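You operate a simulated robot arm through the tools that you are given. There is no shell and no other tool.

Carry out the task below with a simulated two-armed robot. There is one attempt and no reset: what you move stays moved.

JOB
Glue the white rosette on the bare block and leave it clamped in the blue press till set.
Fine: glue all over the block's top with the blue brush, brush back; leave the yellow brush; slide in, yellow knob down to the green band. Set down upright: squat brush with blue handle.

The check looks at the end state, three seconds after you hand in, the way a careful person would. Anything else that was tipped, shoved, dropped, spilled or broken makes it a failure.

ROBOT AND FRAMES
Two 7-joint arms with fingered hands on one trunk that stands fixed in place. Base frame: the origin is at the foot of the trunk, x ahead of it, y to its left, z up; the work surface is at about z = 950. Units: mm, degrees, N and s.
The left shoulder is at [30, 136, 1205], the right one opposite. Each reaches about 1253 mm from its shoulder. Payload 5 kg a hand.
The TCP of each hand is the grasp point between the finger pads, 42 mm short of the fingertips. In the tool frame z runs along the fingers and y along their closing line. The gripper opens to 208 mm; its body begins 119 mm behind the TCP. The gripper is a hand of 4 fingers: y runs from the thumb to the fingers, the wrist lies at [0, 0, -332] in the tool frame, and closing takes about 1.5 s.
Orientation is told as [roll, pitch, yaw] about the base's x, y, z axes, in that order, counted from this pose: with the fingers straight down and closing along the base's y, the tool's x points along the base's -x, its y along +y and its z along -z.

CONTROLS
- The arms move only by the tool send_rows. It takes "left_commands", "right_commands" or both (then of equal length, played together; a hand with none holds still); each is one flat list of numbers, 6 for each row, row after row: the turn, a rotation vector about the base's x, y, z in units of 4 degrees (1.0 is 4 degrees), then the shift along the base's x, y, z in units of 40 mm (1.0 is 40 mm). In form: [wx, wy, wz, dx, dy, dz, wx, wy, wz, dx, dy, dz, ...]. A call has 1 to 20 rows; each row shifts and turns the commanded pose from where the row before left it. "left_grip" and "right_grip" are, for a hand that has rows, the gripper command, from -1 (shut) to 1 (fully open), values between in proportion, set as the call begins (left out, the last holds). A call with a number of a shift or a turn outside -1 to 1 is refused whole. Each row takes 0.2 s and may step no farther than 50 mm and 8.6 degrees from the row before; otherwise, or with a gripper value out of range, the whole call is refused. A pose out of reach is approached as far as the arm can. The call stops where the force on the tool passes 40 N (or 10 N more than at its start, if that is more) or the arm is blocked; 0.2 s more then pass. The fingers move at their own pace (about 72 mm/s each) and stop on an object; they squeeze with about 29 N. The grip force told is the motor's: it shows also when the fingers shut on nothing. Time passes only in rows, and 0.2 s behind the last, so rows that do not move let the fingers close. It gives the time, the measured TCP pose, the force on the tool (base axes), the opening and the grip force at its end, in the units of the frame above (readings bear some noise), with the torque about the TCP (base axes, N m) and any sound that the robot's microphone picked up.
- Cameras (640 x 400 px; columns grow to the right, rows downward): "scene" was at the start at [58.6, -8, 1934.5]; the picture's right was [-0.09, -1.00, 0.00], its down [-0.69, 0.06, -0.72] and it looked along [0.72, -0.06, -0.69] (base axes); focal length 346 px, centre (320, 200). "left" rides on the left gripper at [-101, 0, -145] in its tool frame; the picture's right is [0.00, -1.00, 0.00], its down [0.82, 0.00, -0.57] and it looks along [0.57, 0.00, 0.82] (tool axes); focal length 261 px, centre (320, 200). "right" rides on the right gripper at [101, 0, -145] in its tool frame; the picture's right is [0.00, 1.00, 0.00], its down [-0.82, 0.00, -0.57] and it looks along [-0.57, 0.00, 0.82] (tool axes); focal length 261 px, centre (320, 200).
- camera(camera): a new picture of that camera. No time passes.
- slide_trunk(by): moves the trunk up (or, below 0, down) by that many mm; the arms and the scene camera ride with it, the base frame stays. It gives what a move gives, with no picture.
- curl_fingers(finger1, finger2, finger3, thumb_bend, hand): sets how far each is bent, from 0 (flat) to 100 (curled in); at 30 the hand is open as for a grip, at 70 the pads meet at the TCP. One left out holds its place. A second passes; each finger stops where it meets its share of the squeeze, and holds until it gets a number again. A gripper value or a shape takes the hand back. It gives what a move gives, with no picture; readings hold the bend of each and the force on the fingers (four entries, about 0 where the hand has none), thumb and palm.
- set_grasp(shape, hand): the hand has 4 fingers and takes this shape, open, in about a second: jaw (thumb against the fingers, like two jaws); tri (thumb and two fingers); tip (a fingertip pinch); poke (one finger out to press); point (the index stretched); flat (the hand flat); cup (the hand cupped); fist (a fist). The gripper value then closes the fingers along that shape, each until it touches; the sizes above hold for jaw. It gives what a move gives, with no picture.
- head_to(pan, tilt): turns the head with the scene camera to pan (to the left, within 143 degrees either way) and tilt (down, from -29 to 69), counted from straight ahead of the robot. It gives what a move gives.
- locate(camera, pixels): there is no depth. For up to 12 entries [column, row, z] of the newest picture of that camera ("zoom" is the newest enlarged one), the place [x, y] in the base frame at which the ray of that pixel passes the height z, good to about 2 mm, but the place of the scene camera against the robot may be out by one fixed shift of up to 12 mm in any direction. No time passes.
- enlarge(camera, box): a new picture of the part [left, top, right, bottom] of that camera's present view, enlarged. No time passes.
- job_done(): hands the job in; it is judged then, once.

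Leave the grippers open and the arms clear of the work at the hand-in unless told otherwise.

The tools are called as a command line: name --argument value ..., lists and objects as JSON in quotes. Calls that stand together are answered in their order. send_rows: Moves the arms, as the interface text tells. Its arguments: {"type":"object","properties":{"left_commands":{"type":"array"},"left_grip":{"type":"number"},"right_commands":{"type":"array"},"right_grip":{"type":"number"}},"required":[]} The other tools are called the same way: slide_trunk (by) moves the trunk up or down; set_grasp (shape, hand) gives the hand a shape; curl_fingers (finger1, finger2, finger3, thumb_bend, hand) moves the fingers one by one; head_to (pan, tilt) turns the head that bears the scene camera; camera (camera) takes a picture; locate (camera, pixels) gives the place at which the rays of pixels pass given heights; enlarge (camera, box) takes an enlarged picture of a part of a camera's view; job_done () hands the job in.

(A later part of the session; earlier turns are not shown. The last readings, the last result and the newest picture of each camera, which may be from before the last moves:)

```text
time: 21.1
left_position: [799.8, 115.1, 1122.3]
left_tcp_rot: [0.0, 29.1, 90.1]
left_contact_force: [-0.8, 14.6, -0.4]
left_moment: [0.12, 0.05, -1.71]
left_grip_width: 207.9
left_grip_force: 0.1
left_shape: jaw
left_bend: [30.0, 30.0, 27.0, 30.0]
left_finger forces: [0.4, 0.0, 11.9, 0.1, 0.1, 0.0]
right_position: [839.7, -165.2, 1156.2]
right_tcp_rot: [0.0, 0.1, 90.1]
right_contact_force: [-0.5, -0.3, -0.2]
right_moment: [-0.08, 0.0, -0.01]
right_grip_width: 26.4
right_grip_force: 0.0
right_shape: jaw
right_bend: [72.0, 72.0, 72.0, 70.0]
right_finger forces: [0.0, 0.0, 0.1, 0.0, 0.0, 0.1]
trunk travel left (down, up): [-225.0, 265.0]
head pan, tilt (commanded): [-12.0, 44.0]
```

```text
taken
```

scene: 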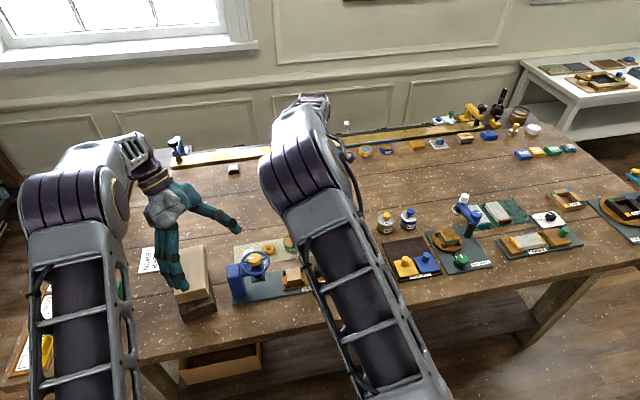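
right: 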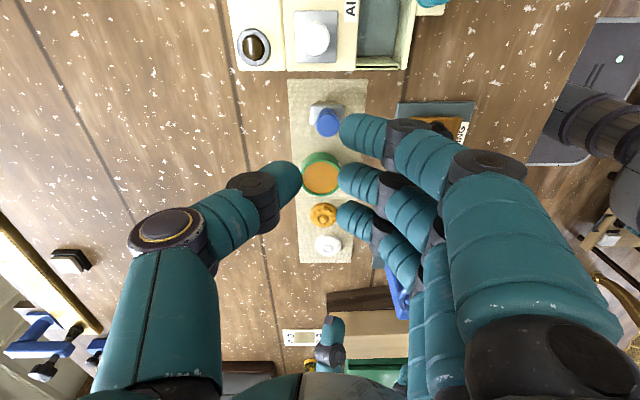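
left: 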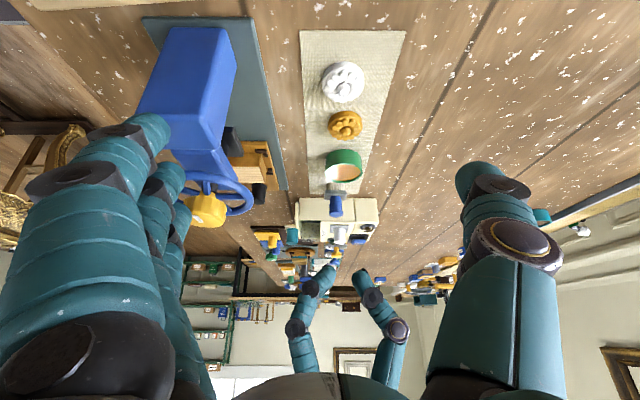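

Reading shows the left third finger touching the press knob (11.9 N). I back the left hand away straight along +y and +x at once.

send_rows --left_commands '[0, 0, 0, 0, 0.5, 0, 0, 0, 0, 0.2, 0.5, 0, 0, 0, 0, 0.3, 0.5, 0.3, 0, 0, 0, 0.3, 0.3, 0.5]'

camera --camera "left"

enlarge --camera "scene" --box '[210, 230, 310, 305]'

```text
time: 22.1
left_position: [832.0, 182.7, 1154.9]
left_tcp_rot: [0.1, 29.2, 90.1]
left_contact_force: [0.2, 0.3, -0.3]
left_moment: [-0.06, -0.01, -0.01]
left_grip_width: 207.7
left_grip_force: 0.1
left_shape: jaw
left_bend: [30.0, 30.0, 30.0, 30.0]
left_finger forces: [0.1, 0.0, 0.0, 0.1, 0.0, 0.1]
right_position: [839.1, -166.7, 1155.2]
right_tcp_rot: [0.1, 0.0, 90.0]
right_contact_force: [0.8, 0.3, -0.5]
right_moment: [-0.06, 0.01, 0.0]
right_grip_width: 26.5
right_grip_force: 0.0
right_shape: jaw
right_bend: [72.0, 72.0, 72.0, 70.0]
right_finger forces: [0.1, 0.1, 0.1, 0.1, 0.0, 0.1]
trunk travel left (down, up): [-225.0, 265.0]
head pan, tilt (commanded): [-12.0, 44.0]
```

```text
taken
```

left: 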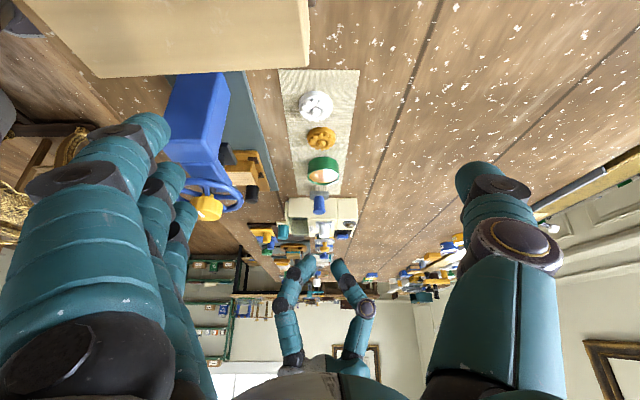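

```text
5.33 times, centred on (260, 268) of scene
```

zoom: 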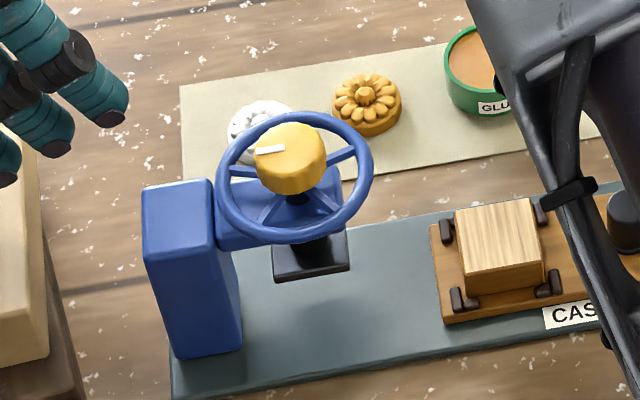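

The contact is gone and the press looks unshifted. Now I enlarge the right hand's fingers in the left view and check the plate corner.

enlarge --camera "left" --box '[255, 170, 395, 370]'

enlarge --camera "scene" --box '[225, 240, 325, 310]'

```text
2.00 times, centred on (325, 270) of left
```

zoom: 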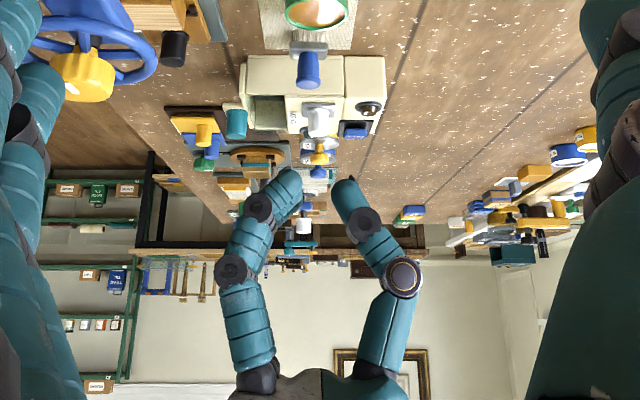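

```text
5.71 times, centred on (275, 275) of scene
```

zoom: 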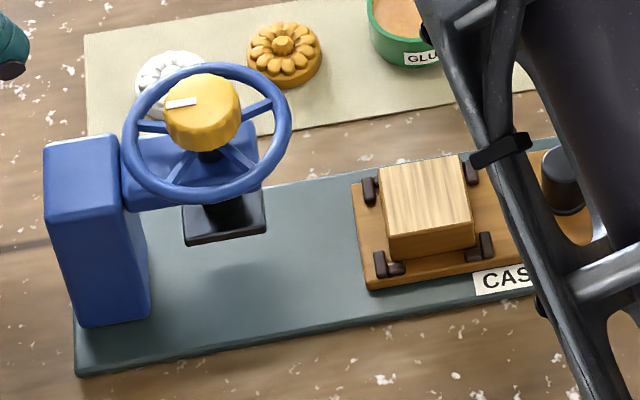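

Side view: the fingertips sit about 42 mm below the TCP and the last finger segments are nearly parallel – so I can hold the brush handle with the fingertips. I check clearances near the brush from the right camera.

enlarge --camera "right" --box '[230, 0, 430, 260]'

locate --camera "right" --pixels '[[325, 70, 950], [325, 70, 1000], [327, 113, 1007], [322, 178, 980], [327, 243, 960], [323, 214, 960], [300, 80, 951], [366, 80, 951], [300, 263, 951]]'

```text
1.54 times, centred on (330, 130) of right
```

zoom: 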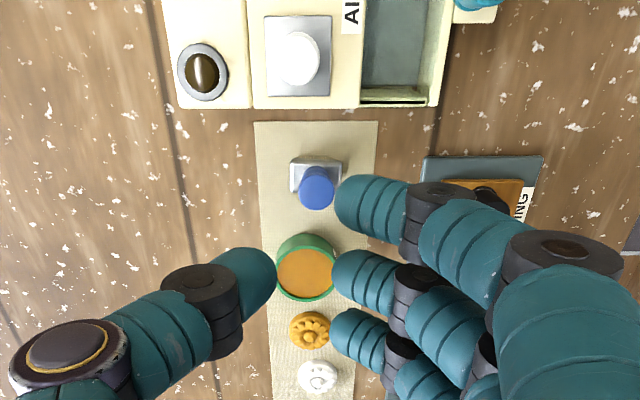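

```text
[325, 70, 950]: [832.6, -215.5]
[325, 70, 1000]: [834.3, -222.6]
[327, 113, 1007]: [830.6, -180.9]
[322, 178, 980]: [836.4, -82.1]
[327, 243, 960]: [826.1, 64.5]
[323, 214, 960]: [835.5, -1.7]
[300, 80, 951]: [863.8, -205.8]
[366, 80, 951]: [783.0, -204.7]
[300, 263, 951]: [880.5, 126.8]
```

I refine the handle-top pixel: zoom (317,187) is right-camera (328,121.6).

locate --camera "right" --pixels '[[328, 121.6, 1007], [328, 121.6, 1003], [316, 187, 978], [328.7, 245, 963]]'

```text
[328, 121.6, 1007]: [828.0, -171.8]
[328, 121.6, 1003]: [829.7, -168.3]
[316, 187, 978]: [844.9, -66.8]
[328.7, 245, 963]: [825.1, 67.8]
```

There is an 8 mm disagreement in x for the handle. I take a tighter right-camera enlargement to settle it.

enlarge --camera "right" --box '[290, 90, 370, 140]'

```text
8.00 times, centred on (330, 115) of right
```

zoom: 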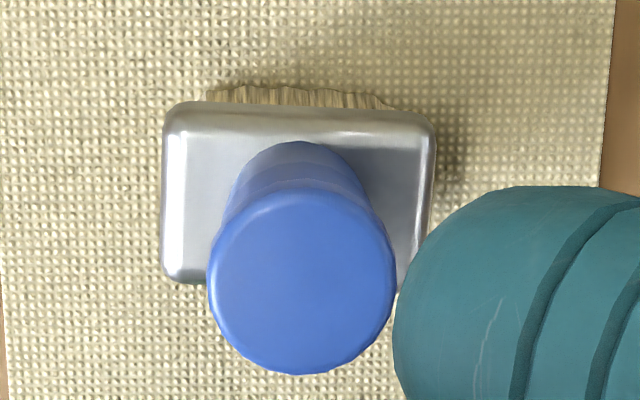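

Handle top centre (302,283), ferrule corners (163,105), (435,110), (165,284). I locate these.

locate --camera "zoom" --pixels '[[302, 283, 1007], [302, 283, 1010], [163, 105, 975], [435, 110, 975], [165, 284, 975], [425, 284, 975], [208, 283, 1007], [395, 283, 1007], [208, 90, 952], [390, 105, 952], [300, 190, 975]]'

```text
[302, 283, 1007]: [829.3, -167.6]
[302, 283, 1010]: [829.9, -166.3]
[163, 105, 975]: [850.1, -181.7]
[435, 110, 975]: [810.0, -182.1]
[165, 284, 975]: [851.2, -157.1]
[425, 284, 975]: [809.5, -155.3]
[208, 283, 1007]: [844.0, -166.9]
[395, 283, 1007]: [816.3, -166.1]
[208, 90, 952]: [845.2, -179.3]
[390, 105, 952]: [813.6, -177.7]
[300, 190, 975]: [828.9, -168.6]
```

The right camera puts the brush centre at (830,−168.5). I cross-check with the left camera, which also sees the brush at about (319,205).

enlarge --camera "left" --box '[280, 150, 360, 220]'

enlarge --camera "right" --box '[280, 140, 360, 200]'

```text
5.71 times, centred on (320, 185) of left
```

zoom: 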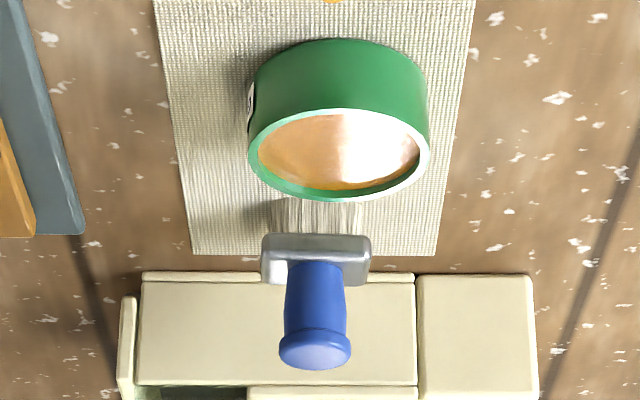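

```text
6.67 times, centred on (320, 170) of right
```

zoom: 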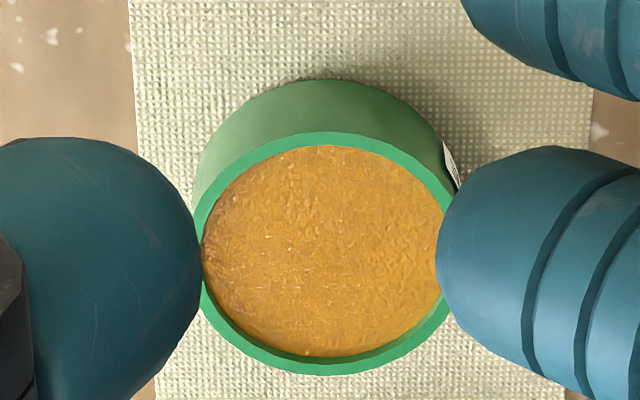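

Left and right hand cameras agree: brush axis (830,−168), top z≈1009; pot (838,−79), rim z≈980. I open to ~64 mm, shift 9.5 mm toward −x and descend part way.

send_rows --right_commands '[0, 0, 0, -0.2375, 0, 0, 0, 0, 0, 0, 0, 0, 0, 0, 0, 0, 0, 0, 0, 0, 0, 0, 0, -0.5, 0, 0, 0, 0, 0, -0.5, 0, 0, 0, 0, 0, -0.5, 0, 0, 0, 0, 0, -0.5, 0, 0, 0, 0, 0, -0.25]' --right_grip -0.385

camera --camera "right"

camera --camera "left"

```text
time: 23.9
left_position: [830.3, 180.8, 1155.2]
left_tcp_rot: [-0.1, 29.3, 89.9]
left_contact_force: [0.5, 0.3, 0.0]
left_moment: [0.02, 0.03, 0.0]
left_grip_width: 207.6
left_grip_force: 0.0
left_shape: jaw
left_bend: [30.0, 30.0, 30.0, 30.0]
left_finger forces: [0.0, 0.0, 0.0, 0.1, 0.0, 0.1]
right_position: [829.8, -168.8, 1064.9]
right_tcp_rot: [0.1, 0.0, 89.9]
right_contact_force: [-0.5, -0.2, 0.7]
right_moment: [-0.01, 0.0, -0.01]
right_grip_width: 63.2
right_grip_force: 0.1
right_shape: jaw
right_bend: [73.0, 73.0, 73.0, 70.0]
right_finger forces: [0.1, 0.0, 0.0, 0.0, 0.0, 0.0]
trunk travel left (down, up): [-225.0, 265.0]
head pan, tilt (commanded): [-12.0, 44.0]
```

```text
taken
```

right: 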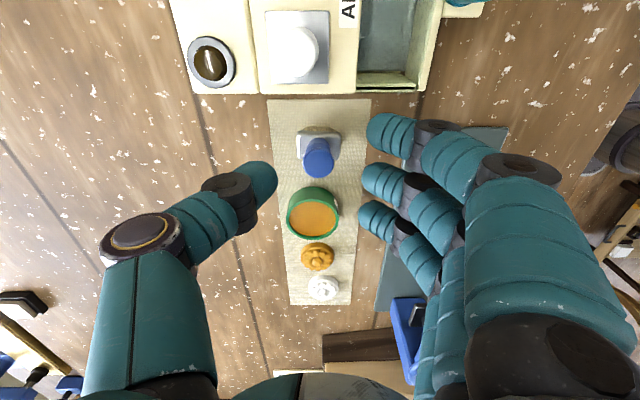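

```text
taken
```

left: 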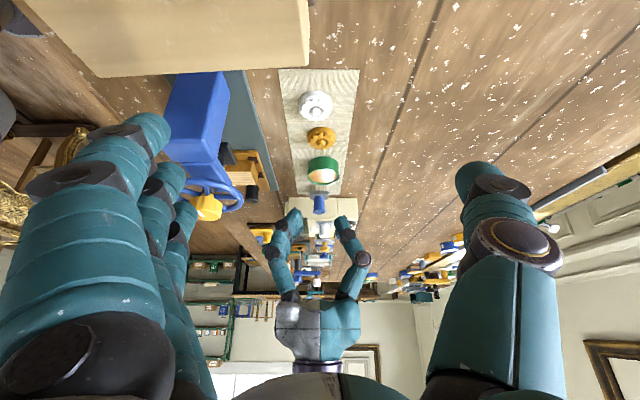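

The handle (319,155) lies centred between thumb and fingers. I descend to TCP z≈1022 (fingertips about 980).

send_rows --right_commands '[0, 0, 0, 0, 0, -0.4, 0, 0, 0, 0, 0, -0.4, 0, 0, 0, 0, 0, -0.27, 0, 0, 0, 0, 0, 0]'

camera --camera "right"

enlarge --camera "left" --box '[260, 150, 380, 270]'

```text
time: 24.9
left_position: [831.4, 181.8, 1154.4]
left_tcp_rot: [0.1, 29.1, 90.0]
left_contact_force: [-0.6, -0.5, 0.0]
left_moment: [0.03, 0.0, -0.01]
left_grip_width: 208.0
left_grip_force: 0.1
left_shape: jaw
left_bend: [30.0, 30.0, 30.0, 30.0]
left_finger forces: [0.1, 0.0, 0.0, 0.1, 0.1, 0.1]
right_position: [830.3, -168.4, 1022.7]
right_tcp_rot: [0.0, 0.0, 90.0]
right_contact_force: [0.7, -0.2, -0.3]
right_moment: [-0.01, -0.03, 0.0]
right_grip_width: 63.3
right_grip_force: 0.0
right_shape: jaw
right_bend: [73.0, 73.0, 73.0, 70.0]
right_finger forces: [0.0, 0.0, 0.1, 0.0, 0.0, 0.0]
trunk travel left (down, up): [-225.0, 265.0]
head pan, tilt (commanded): [-12.0, 44.0]
```

```text
taken
```

right: 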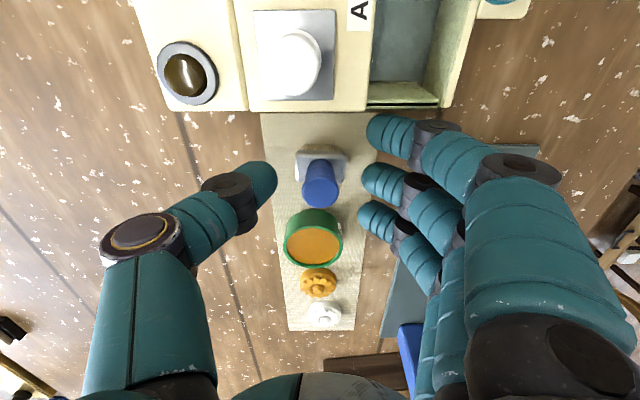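

```text
3.33 times, centred on (320, 210) of left
```

zoom: 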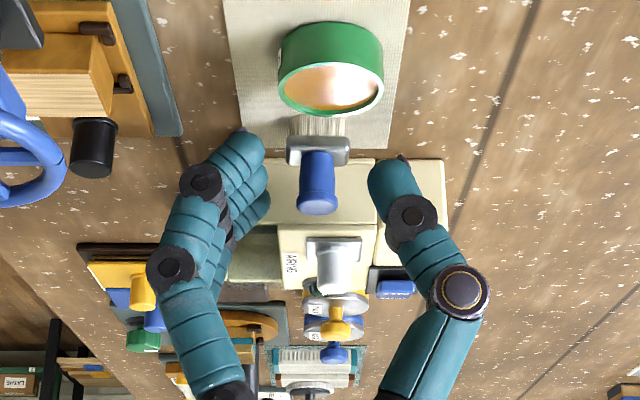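

The handle stands between middle finger and thumb at the right height. I close on it.

send_rows --right_commands '[0, 0, 0, 0, 0, 0, 0, 0, 0, 0, 0, 0, 0, 0, 0, 0, 0, 0, 0, 0, 0, 0, 0, 0, 0, 0, 0, 0, 0, 0, 0, 0, 0, 0, 0, 0]' --right_grip -0.85

camera --camera "right"

enlarge --camera "left" --box '[260, 150, 380, 270]'

```text
time: 26.3
left_position: [831.6, 181.9, 1155.9]
left_tcp_rot: [0.0, 29.1, 90.0]
left_contact_force: [-1.0, 0.0, -0.5]
left_moment: [-0.03, -0.02, 0.02]
left_grip_width: 207.8
left_grip_force: 0.0
left_shape: jaw
left_bend: [30.0, 30.0, 30.0, 30.0]
left_finger forces: [0.1, 0.0, 0.1, 0.0, 0.0, 0.0]
right_position: [831.0, -170.2, 1021.6]
right_tcp_rot: [0.0, 0.0, 90.0]
right_contact_force: [2.1, 0.6, 6.7]
right_moment: [-0.02, -0.02, 0.0]
right_grip_width: 5.2
right_grip_force: 28.8
right_shape: jaw
right_bend: [70.0, 71.0, 70.0, 71.0]
right_finger forces: [0.0, 16.4, 0.0, 0.0, 20.7, 0.0]
trunk travel left (down, up): [-225.0, 265.0]
head pan, tilt (commanded): [-12.0, 44.0]
```

```text
taken
```

right: 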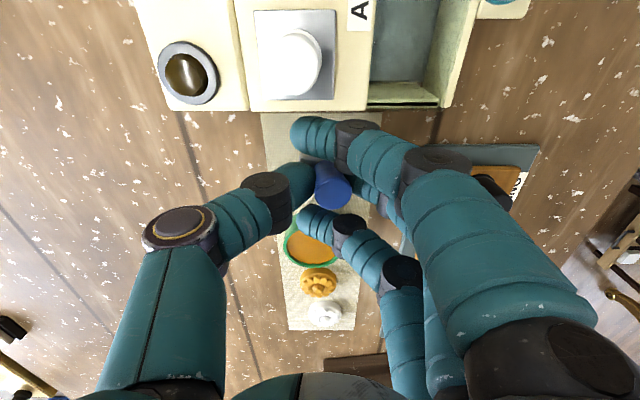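

```text
3.33 times, centred on (320, 210) of left
```

zoom: 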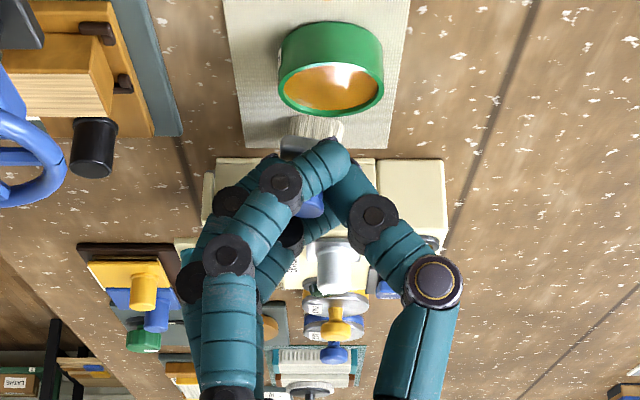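

Grip holds (middle 16.4 N, thumb 20.7 N) but the handle seems leaning a little. I look closer.

enlarge --camera "right" --box '[280, 110, 390, 220]'

enlarge --camera "left" --box '[295, 180, 345, 220]'

```text
3.64 times, centred on (335, 165) of right
```

zoom: 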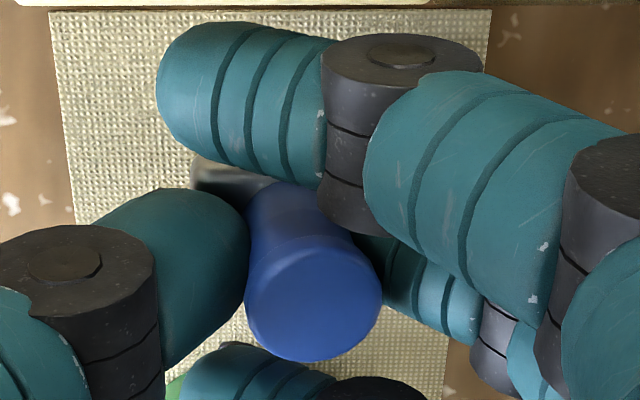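

```text
10.00 times, centred on (320, 200) of left
```

zoom: 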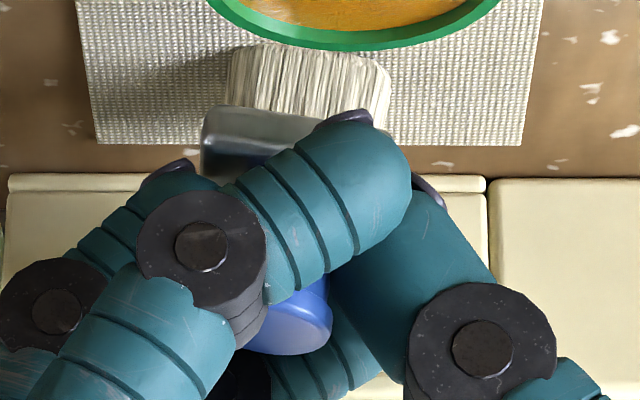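

The brush has tilted about 9° in the pinch (contact heights uneven). I let go gently (it still stands on the mat), rise, and try the three-point "tri" shape in air.

send_rows --right_commands '[0, 0, 0, 0, 0, 0, 0, 0, 0, 0, 0, 0, 0, 0, 0, 0, 0, 0, 0, 0, 0, 0, 0, 0, 0, 0, 0, 0, 0, 0]' --right_grip -0.385

enlarge --camera "left" --box '[280, 160, 360, 230]'

enlarge --camera "right" --box '[270, 110, 370, 220]'

```text
time: 27.5
left_position: [831.6, 182.2, 1155.2]
left_tcp_rot: [0.1, 29.1, 89.9]
left_contact_force: [0.4, -0.5, -0.2]
left_moment: [-0.01, -0.01, -0.03]
left_grip_width: 207.7
left_grip_force: 0.0
left_shape: jaw
left_bend: [30.0, 30.0, 30.0, 30.0]
left_finger forces: [0.0, 0.0, 0.0, 0.0, 0.0, 0.0]
right_position: [831.3, -169.0, 1021.0]
right_tcp_rot: [0.0, 0.0, 90.0]
right_contact_force: [0.2, -0.4, -0.1]
right_moment: [0.02, 0.0, 0.0]
right_grip_width: 63.0
right_grip_force: 0.2
right_shape: jaw
right_bend: [73.0, 73.0, 73.0, 70.0]
right_finger forces: [0.0, 0.1, 0.0, 0.0, 0.1, 0.0]
trunk travel left (down, up): [-225.0, 265.0]
head pan, tilt (commanded): [-12.0, 44.0]
```

```text
5.71 times, centred on (320, 195) of left
```

zoom: 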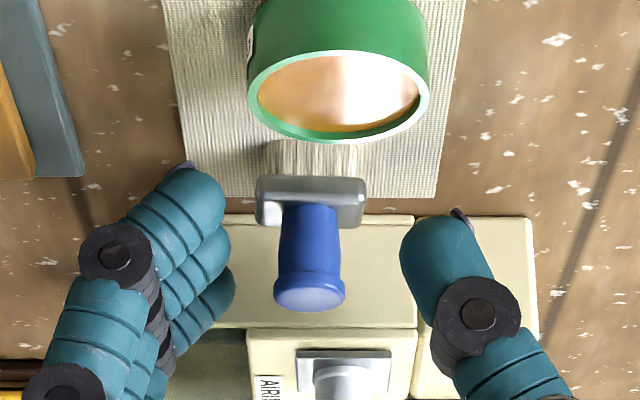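

```text
3.64 times, centred on (320, 165) of right
```

zoom: 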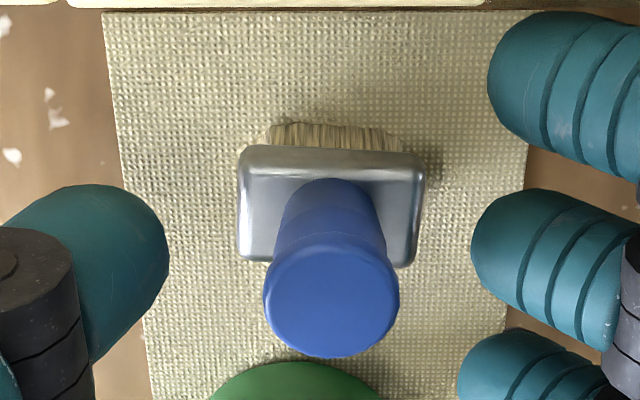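

The brush settled upright again. I rise clear and try "tri".

send_rows --right_commands '[0, 0, 0, 0, 0, 0.8, 0, 0, 0, 0, 0, 0.8, 0, 0, 0, 0, 0, 0.8, 0, 0, 0, 0, 0, 0]'

set_grasp --hand "right" --shape "tri"

send_rows --right_commands '[0, 0, 0, 0, 0, 0, 0, 0, 0, 0, 0, 0, 0, 0, 0, 0, 0, 0, 0, 0, 0, 0, 0, 0, 0, 0, 0, 0, 0, 0, 0, 0, 0, 0, 0, 0]' --right_grip -0.5

camera --camera "right"

enlarge --camera "left" --box '[240, 170, 400, 290]'

```text
time: 28.5
left_position: [832.1, 181.7, 1155.0]
left_tcp_rot: [0.1, 29.3, 90.0]
left_contact_force: [1.2, -0.4, -0.7]
left_moment: [0.0, 0.04, -0.02]
left_grip_width: 208.0
left_grip_force: 0.0
left_shape: jaw
left_bend: [30.0, 30.0, 30.0, 30.0]
left_finger forces: [0.0, 0.0, 0.0, 0.0, 0.0, 0.0]
right_position: [830.5, -168.7, 1118.6]
right_tcp_rot: [0.2, 0.0, 90.0]
right_contact_force: [0.3, -0.1, -0.7]
right_moment: [0.01, 0.03, 0.01]
right_grip_width: 63.4
right_grip_force: 0.0
right_shape: jaw
right_bend: [73.0, 73.0, 73.0, 70.0]
right_finger forces: [0.0, 0.0, 0.0, 0.0, 0.0, 0.1]
trunk travel left (down, up): [-225.0, 265.0]
head pan, tilt (commanded): [-12.0, 44.0]
```

```text
time: 29.4
left_position: [831.7, 181.1, 1155.0]
left_tcp_rot: [0.0, 29.2, 90.0]
left_contact_force: [-0.4, 1.1, -1.0]
left_moment: [-0.01, 0.01, 0.0]
left_grip_width: 207.9
left_grip_force: 0.0
left_shape: jaw
left_bend: [30.0, 30.0, 30.0, 30.0]
left_finger forces: [0.0, 0.0, 0.0, 0.0, 0.1, 0.0]
right_position: [830.2, -168.8, 1117.8]
right_tcp_rot: [0.1, 0.0, 90.0]
right_contact_force: [-0.2, 0.0, 0.2]
right_moment: [0.03, 0.04, -0.03]
right_grip_width: 208.0
right_grip_force: 0.1
right_shape: tri
right_bend: [30.0, 30.0, 6.0, 30.0]
right_finger forces: [0.0, 0.0, 0.1, 0.0, 0.1, 0.0]
trunk travel left (down, up): [-225.0, 265.0]
head pan, tilt (commanded): [-12.0, 44.0]
```

```text
time: 30.8
left_position: [832.3, 182.2, 1154.8]
left_tcp_rot: [0.0, 29.1, 89.9]
left_contact_force: [0.6, -1.2, 0.9]
left_moment: [-0.01, 0.0, 0.0]
left_grip_width: 208.1
left_grip_force: 0.1
left_shape: jaw
left_bend: [30.0, 30.0, 30.0, 30.0]
left_finger forces: [0.0, 0.0, 0.1, 0.0, 0.0, 0.0]
right_position: [829.7, -169.7, 1117.7]
right_tcp_rot: [0.1, 0.1, 90.0]
right_contact_force: [-0.6, -0.3, 0.3]
right_moment: [-0.04, 0.03, 0.02]
right_grip_width: 52.6
right_grip_force: 0.1
right_shape: tri
right_bend: [73.0, 73.0, 6.0, 70.0]
right_finger forces: [0.0, 0.1, 0.0, 0.1, 0.0, 0.1]
trunk travel left (down, up): [-225.0, 265.0]
head pan, tilt (commanded): [-12.0, 44.0]
```

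```text
taken
```

right: 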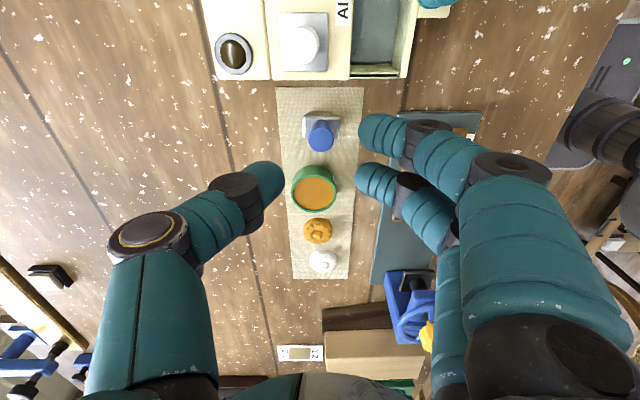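

```text
3.33 times, centred on (320, 230) of left
```

zoom: 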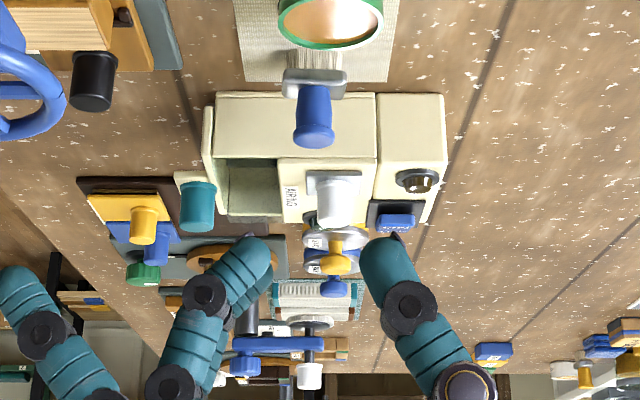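

"Tri" doesn't bring the thumb between two fingers, so no gain. I return to jaw and grip again with the hand pre-tilted +8° about y (thumb side lower), which should even out the contact heights; TCP shifted so the tips stay at x≈830.

set_grasp --hand "right" --shape "jaw"

send_rows --right_commands '[0, 1, 0, 0.075, 0, 0, 0, 1, 0, 0.075, 0, 0, 0, 0, 0, 0, 0, 0, 0, 0, 0, 0, 0, 0, 0, 0, 0, 0, 0, 0, 0, 0, 0, 0, 0, 0, 0, 0, 0, 0, 0, 0, 0, 0, 0, 0, 0, 0]' --right_grip -0.385

send_rows --right_commands '[0, 0, 0, 0, 0, -0.5, 0, 0, 0, 0, 0, -0.5, 0, 0, 0, 0, 0, -0.5, 0, 0, 0, 0, 0, -0.5, 0, 0, 0, 0, 0, -0.4, 0, 0, 0, 0, 0, 0]'

enlarge --camera "left" --box '[280, 160, 360, 230]'

enlarge --camera "right" --box '[270, 110, 370, 220]'

```text
time: 31.7
left_position: [831.4, 181.8, 1155.3]
left_tcp_rot: [0.0, 29.3, 89.9]
left_contact_force: [-0.5, -0.5, -0.2]
left_moment: [0.01, 0.0, -0.01]
left_grip_width: 207.9
left_grip_force: 0.0
left_shape: jaw
left_bend: [30.0, 30.0, 30.0, 30.0]
left_finger forces: [0.0, 0.0, 0.0, 0.1, 0.0, 0.0]
right_position: [828.8, -169.0, 1118.4]
right_tcp_rot: [0.0, 0.0, 90.0]
right_contact_force: [-0.8, -0.3, -0.1]
right_moment: [-0.02, -0.01, -0.02]
right_grip_width: 208.0
right_grip_force: 0.0
right_shape: jaw
right_bend: [30.0, 30.0, 30.0, 30.0]
right_finger forces: [0.0, 0.1, 0.0, 0.0, 0.0, 0.0]
trunk travel left (down, up): [-225.0, 265.0]
head pan, tilt (commanded): [-12.0, 44.0]
```

```text
time: 33.5
left_position: [832.5, 182.1, 1155.5]
left_tcp_rot: [0.0, 29.2, 90.0]
left_contact_force: [0.9, -1.0, 0.6]
left_moment: [0.03, 0.0, -0.02]
left_grip_width: 207.9
left_grip_force: 0.1
left_shape: jaw
left_bend: [30.0, 30.0, 30.0, 30.0]
left_finger forces: [0.0, 0.0, 0.1, 0.0, 0.1, 0.0]
right_position: [835.9, -169.2, 1117.4]
right_tcp_rot: [8.1, 0.0, 90.0]
right_contact_force: [0.2, 0.6, -0.2]
right_moment: [-0.03, 0.02, -0.05]
right_grip_width: 64.6
right_grip_force: 0.0
right_shape: jaw
right_bend: [73.0, 73.0, 73.0, 70.0]
right_finger forces: [0.0, 0.0, 0.0, 0.0, 0.1, 0.0]
trunk travel left (down, up): [-225.0, 265.0]
head pan, tilt (commanded): [-12.0, 44.0]
```

```text
time: 34.9
left_position: [831.4, 182.6, 1156.0]
left_tcp_rot: [0.0, 29.1, 89.9]
left_contact_force: [-0.3, 0.5, 0.3]
left_moment: [0.02, -0.02, 0.01]
left_grip_width: 207.7
left_grip_force: 0.0
left_shape: jaw
left_bend: [30.0, 30.0, 30.0, 30.0]
left_finger forces: [0.0, 0.0, 0.0, 0.0, 0.0, 0.1]
right_position: [834.4, -170.2, 1022.6]
right_tcp_rot: [8.0, 0.1, 90.0]
right_contact_force: [-0.1, -0.3, 0.2]
right_moment: [-0.02, -0.02, 0.01]
right_grip_width: 64.5
right_grip_force: 0.0
right_shape: jaw
right_bend: [73.0, 73.0, 73.0, 70.0]
right_finger forces: [0.0, 0.0, 0.0, 0.0, 0.1, 0.0]
trunk travel left (down, up): [-225.0, 265.0]
head pan, tilt (commanded): [-12.0, 44.0]
```

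```text
5.71 times, centred on (320, 195) of left
```

zoom: 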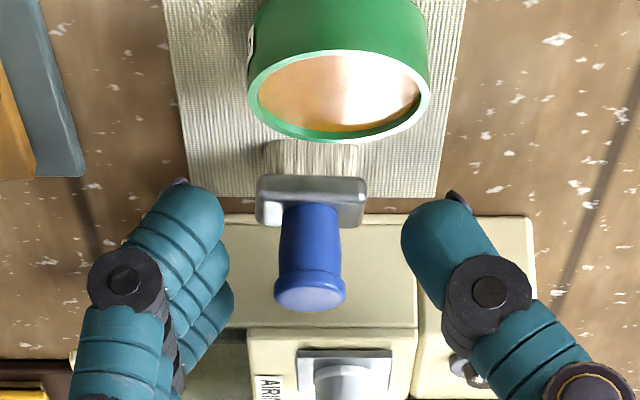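

```text
3.64 times, centred on (320, 165) of right
```

zoom: 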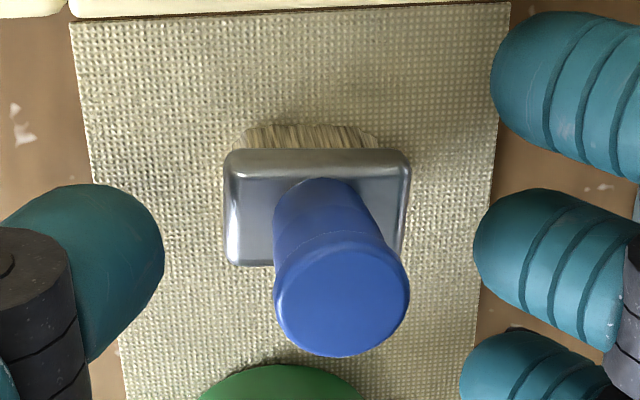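

The thumb tip is now level with the ferrule; most likely fingertips pressed on the ferrule before. I reduce the pre-tilt to 4° and raise the hand 9 mm so the tips touch only the handle.

send_rows --right_commands '[0, -1, 0, -0.075, 0, 0.225, 0, 0, 0, 0, 0, 0]'

send_rows --right_commands '[0, 0, 0, 0, 0, 0, 0, 0, 0, 0, 0, 0, 0, 0, 0, 0, 0, 0, 0, 0, 0, 0, 0, 0, 0, 0, 0, 0, 0, 0, 0, 0, 0, 0, 0, 0]' --right_grip -0.8

enlarge --camera "left" --box '[280, 160, 360, 230]'

enlarge --camera "right" --box '[270, 110, 370, 220]'

```text
time: 35.5
left_position: [833.1, 181.3, 1155.6]
left_tcp_rot: [0.1, 29.3, 89.9]
left_contact_force: [0.8, -0.1, -0.2]
left_moment: [0.02, 0.09, -0.06]
left_grip_width: 207.9
left_grip_force: 0.0
left_shape: jaw
left_bend: [30.0, 30.0, 30.0, 30.0]
left_finger forces: [0.1, 0.0, 0.1, 0.1, 0.1, 0.1]
right_position: [833.3, -171.1, 1029.9]
right_tcp_rot: [4.1, -0.1, 90.0]
right_contact_force: [0.7, -0.5, -1.2]
right_moment: [0.04, 0.1, 0.02]
right_grip_width: 64.3
right_grip_force: 0.0
right_shape: jaw
right_bend: [73.0, 73.0, 73.0, 70.0]
right_finger forces: [0.0, 0.0, 0.0, 0.0, 0.1, 0.1]
trunk travel left (down, up): [-225.0, 265.0]
head pan, tilt (commanded): [-12.0, 44.0]
```

```text
time: 36.9
left_position: [832.0, 182.3, 1155.1]
left_tcp_rot: [0.0, 29.1, 90.0]
left_contact_force: [0.0, -0.2, -0.1]
left_moment: [-0.02, -0.06, 0.0]
left_grip_width: 208.0
left_grip_force: 0.1
left_shape: jaw
left_bend: [30.0, 30.0, 30.0, 30.0]
left_finger forces: [0.0, 0.0, 0.0, 0.1, 0.0, 0.1]
right_position: [831.8, -169.9, 1030.3]
right_tcp_rot: [4.2, 0.1, 90.0]
right_contact_force: [0.2, -0.5, 0.4]
right_moment: [-0.01, -0.01, 0.04]
right_grip_width: 21.5
right_grip_force: 0.1
right_shape: jaw
right_bend: [72.0, 72.0, 72.0, 70.0]
right_finger forces: [0.1, 0.8, 0.1, 0.1, 0.4, 0.0]
trunk travel left (down, up): [-225.0, 265.0]
head pan, tilt (commanded): [-12.0, 44.0]
```

```text
5.71 times, centred on (320, 195) of left
```

zoom: 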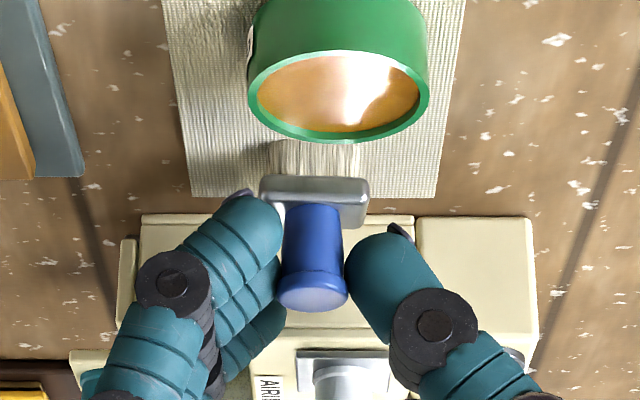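

```text
3.64 times, centred on (320, 165) of right
```

zoom: 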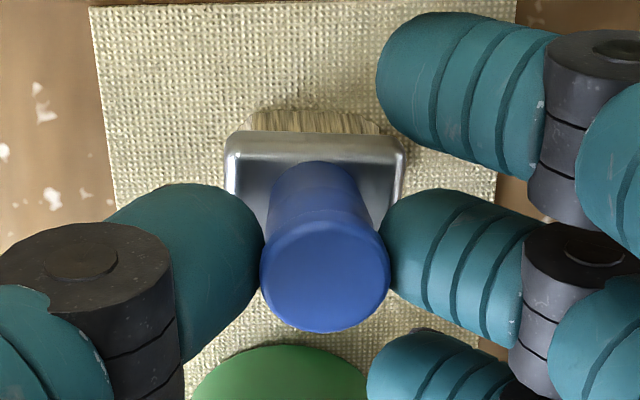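

The tips are just touching the handle and the brush stands straight. I now squeeze fully.

send_rows --right_commands '[0, 0, 0, 0, 0, 0, 0, 0, 0, 0, 0, 0, 0, 0, 0, 0, 0, 0, 0, 0, 0, 0, 0, 0]' --right_grip -0.95

enlarge --camera "left" --box '[280, 160, 360, 230]'

enlarge --camera "right" --box '[270, 110, 370, 220]'

```text
time: 37.9
left_position: [831.6, 182.4, 1155.7]
left_tcp_rot: [0.0, 29.3, 90.0]
left_contact_force: [-0.8, 0.4, -1.0]
left_moment: [-0.01, -0.02, -0.03]
left_grip_width: 208.1
left_grip_force: 0.1
left_shape: jaw
left_bend: [30.0, 30.0, 30.0, 30.0]
left_finger forces: [0.0, 0.0, 0.0, 0.0, 0.0, 0.0]
right_position: [833.6, -169.0, 1030.2]
right_tcp_rot: [4.0, 0.0, 89.9]
right_contact_force: [-0.8, 0.2, 2.4]
right_moment: [-0.04, 0.11, 0.0]
right_grip_width: 4.6
right_grip_force: 29.1
right_shape: jaw
right_bend: [70.0, 71.0, 70.0, 71.0]
right_finger forces: [0.0, 16.8, 0.0, 0.1, 16.8, 0.0]
trunk travel left (down, up): [-225.0, 265.0]
head pan, tilt (commanded): [-12.0, 44.0]
```

```text
5.71 times, centred on (320, 195) of left
```

zoom: 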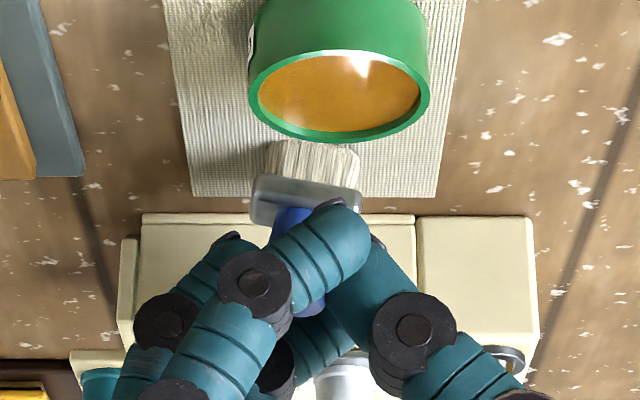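

```text
3.64 times, centred on (320, 165) of right
```

zoom: 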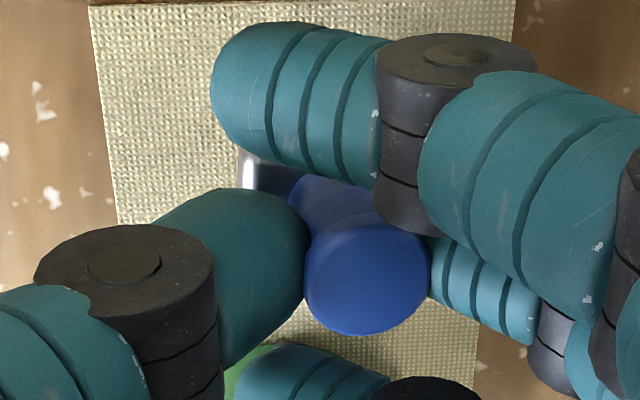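

Under full squeeze the thumb wins a little and the brush leans a few degrees about y. The hold is firm (16.8/16.8 N), so I lift it 50 mm and will level it by pitching the hand.

send_rows --right_commands '[0, 0, 0, 0, 0, 0.2, 0, 0, 0, 0, 0, 0.4, 0, 0, 0, 0, 0, 0.4, 0, 0, 0, 0, 0, 0.4, 0, 0, 0, 0, 0, 0]'

enlarge --camera "left" --box '[280, 170, 360, 240]'

enlarge --camera "right" --box '[270, 110, 370, 220]'

```text
time: 39.1
left_position: [832.7, 181.2, 1155.4]
left_tcp_rot: [0.0, 29.2, 89.9]
left_contact_force: [1.0, 0.6, 0.1]
left_moment: [-0.05, 0.07, -0.02]
left_grip_width: 207.9
left_grip_force: 0.0
left_shape: jaw
left_bend: [30.0, 30.0, 30.0, 30.0]
left_finger forces: [0.0, 0.0, 0.0, 0.0, 0.0, 0.1]
right_position: [832.8, -170.1, 1086.7]
right_tcp_rot: [4.2, 0.0, 90.0]
right_contact_force: [-0.2, 0.4, -1.0]
right_moment: [-0.02, 0.04, 0.0]
right_grip_width: 4.2
right_grip_force: 28.9
right_shape: jaw
right_bend: [70.0, 60.0, 70.0, 71.0]
right_finger forces: [0.0, 16.3, 0.0, 0.1, 16.4, 0.0]
trunk travel left (down, up): [-225.0, 265.0]
head pan, tilt (commanded): [-12.0, 44.0]
```

```text
5.71 times, centred on (320, 205) of left
```

zoom: 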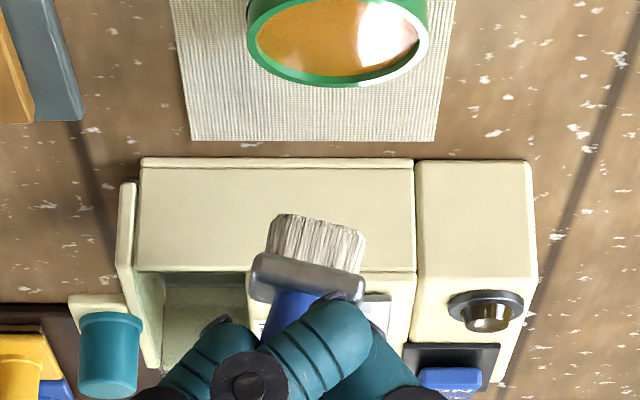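

```text
3.64 times, centred on (320, 165) of right
```

zoom: 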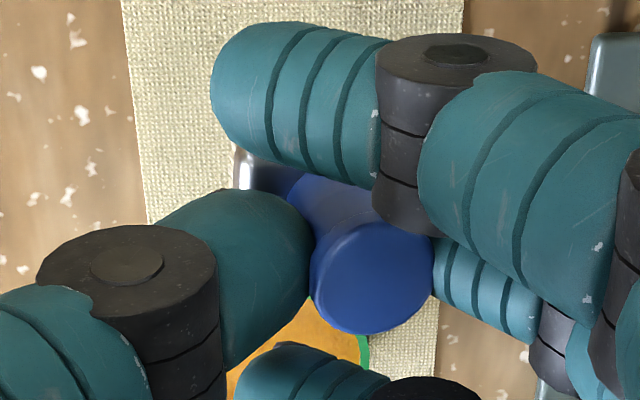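

Lifted; bristle edge in the left view runs (278,215)–(363,235): about 13° lean. I pitch the hand +13° about y to level it.

send_rows --right_commands '[0, 1, 0, 0.1, 0, 0.1, 0, 1, 0, 0.1, 0, 0.1, 0, 1, 0, 0.1, 0, 0.1, 0, 0.25, 0, 0.1, 0, 0, 0, 0, 0, 0, 0, 0]'

enlarge --camera "left" --box '[280, 180, 360, 250]'

camera --camera "right"

camera --camera "scene"

```text
time: 40.3
left_position: [831.2, 182.2, 1154.3]
left_tcp_rot: [0.0, 29.2, 89.9]
left_contact_force: [0.8, -0.8, 0.1]
left_moment: [-0.02, -0.01, -0.01]
left_grip_width: 207.6
left_grip_force: 0.0
left_shape: jaw
left_bend: [30.0, 30.0, 30.0, 30.0]
left_finger forces: [0.1, 0.0, 0.0, 0.0, 0.0, 0.1]
right_position: [848.9, -169.9, 1098.4]
right_tcp_rot: [17.1, 0.0, 90.1]
right_contact_force: [-0.1, 0.2, 0.0]
right_moment: [-0.01, -0.05, 0.0]
right_grip_width: 3.9
right_grip_force: 28.7
right_shape: jaw
right_bend: [70.0, 60.0, 70.0, 71.0]
right_finger forces: [0.1, 16.2, 0.0, 0.0, 16.6, 0.1]
trunk travel left (down, up): [-225.0, 265.0]
head pan, tilt (commanded): [-12.0, 44.0]
```

```text
5.71 times, centred on (320, 215) of left
```

zoom: 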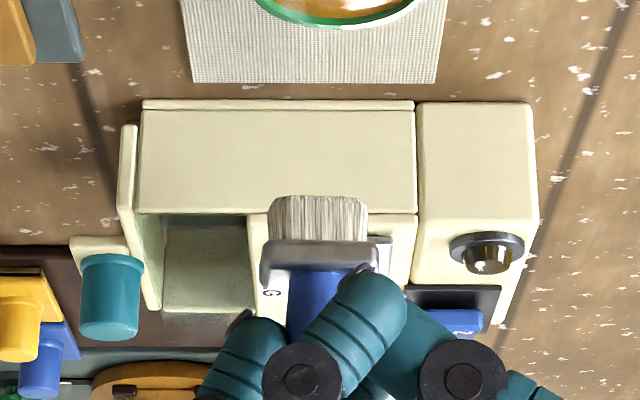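

```text
taken
```

right: 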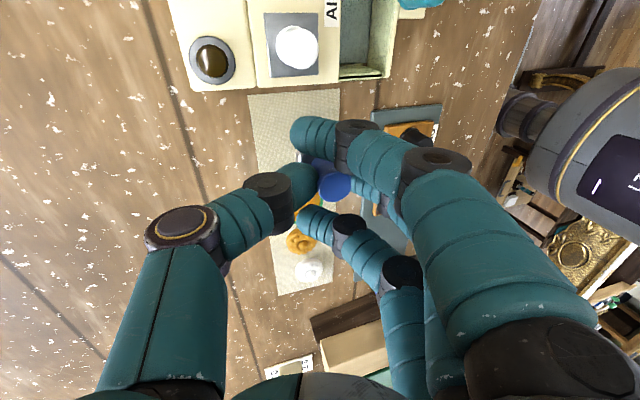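

```text
taken
```

scene: 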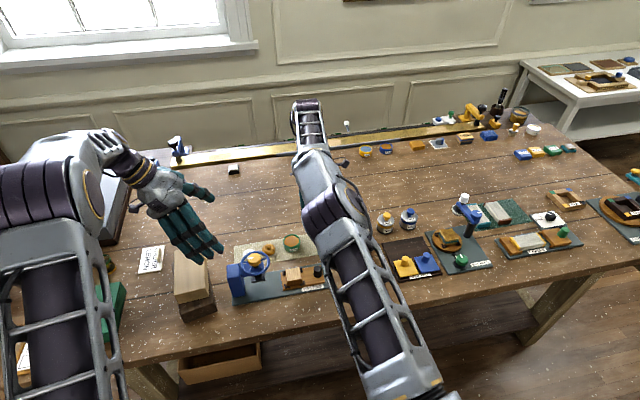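

The bristles look level now (edge row 197 on both sides). Brush bottom is about (831.5,−170,1020). I carry it over the pot at (838,−79).

send_rows --right_commands '[0, 0, 0, 0.04, 0.57, 0, 0, 0, 0, 0.04, 0.57, 0, 0, 0, 0, 0.04, 0.57, 0, 0, 0, 0, 0.04, 0.57, 0, 0, 0, 0, 0, 0, 0]'

enlarge --camera "left" --box '[270, 140, 370, 240]'

camera --camera "right"

```text
time: 41.5
left_position: [832.3, 180.6, 1154.3]
left_tcp_rot: [0.0, 29.2, 89.9]
left_contact_force: [0.0, -0.5, -0.5]
left_moment: [0.08, 0.03, 0.01]
left_grip_width: 208.0
left_grip_force: 0.1
left_shape: jaw
left_bend: [30.0, 30.0, 30.0, 30.0]
left_finger forces: [0.1, 0.0, 0.0, 0.1, 0.0, 0.0]
right_position: [848.3, -82.7, 1100.4]
right_tcp_rot: [17.1, -0.1, 90.0]
right_contact_force: [-0.1, -1.0, -0.9]
right_moment: [0.06, 0.01, 0.01]
right_grip_width: 3.9
right_grip_force: 28.8
right_shape: jaw
right_bend: [70.0, 60.0, 70.0, 71.0]
right_finger forces: [0.0, 16.0, 0.0, 0.0, 16.5, 0.0]
right hand out of reach, approached as far as the arm can: row 3, 4
trunk travel left (down, up): [-225.0, 265.0]
head pan, tilt (commanded): [-12.0, 44.0]
```

```text
4.00 times, centred on (320, 190) of left
```

zoom: 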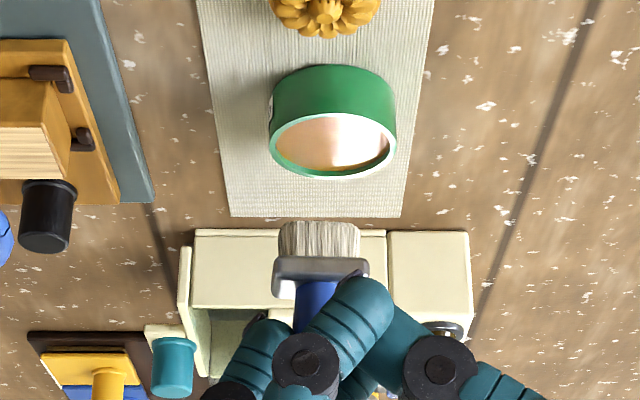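

```text
taken
```

right: 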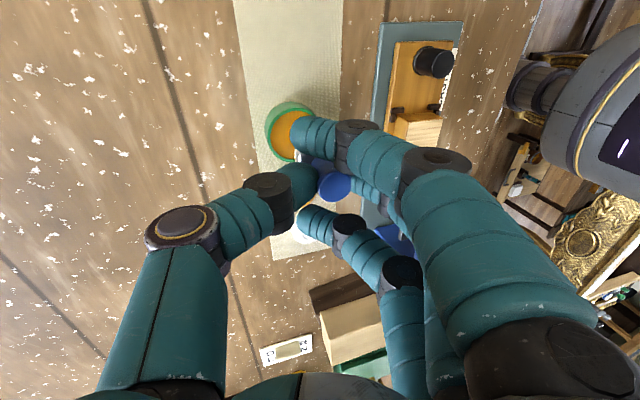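

The arm stopped a little short in x (joint limit at this twist). Brush now over (831.5,−82,1021); I turn yaw by −20° about the vertical, which keeps the brush level, and shift to centre over the pot.

send_rows --right_commands '[0, 0, -1, 0, 0, 0, 0, 0, -1, 0, 0, 0, 0, 0, -1, 0, 0, 0, 0, 0, -1, 0, 0, 0, 0, 0, -1, 0.05, -0.02, 0, 0, 0, 0, 0.08, 0, 0]'

enlarge --camera "left" --box '[270, 140, 370, 240]'

camera --camera "right"

```text
time: 42.9
left_position: [831.2, 182.6, 1154.8]
left_tcp_rot: [0.0, 29.2, 90.1]
left_contact_force: [0.5, -0.6, 0.0]
left_moment: [0.03, 0.02, 0.0]
left_grip_width: 207.9
left_grip_force: 0.1
left_shape: jaw
left_bend: [30.0, 30.0, 30.0, 30.0]
left_finger forces: [0.0, 0.0, 0.1, 0.0, 0.0, 0.0]
right_position: [854.5, -82.0, 1099.7]
right_tcp_rot: [17.0, 0.0, 70.1]
right_contact_force: [0.4, 0.0, -1.3]
right_moment: [0.01, 0.02, 0.03]
right_grip_width: 4.0
right_grip_force: 28.8
right_shape: jaw
right_bend: [70.0, 60.0, 70.0, 71.0]
right_finger forces: [0.0, 16.1, 0.0, 0.0, 16.4, 0.0]
trunk travel left (down, up): [-225.0, 265.0]
head pan, tilt (commanded): [-12.0, 44.0]
```

```text
4.00 times, centred on (320, 190) of left
```

zoom: 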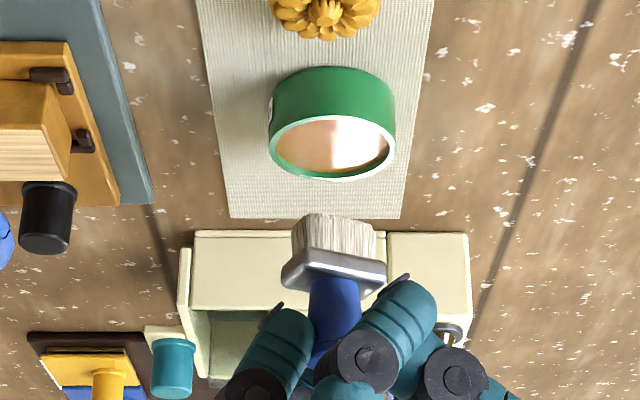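

```text
taken
```

right: 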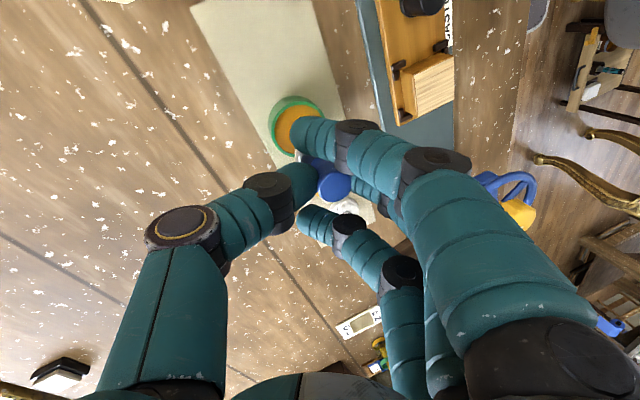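

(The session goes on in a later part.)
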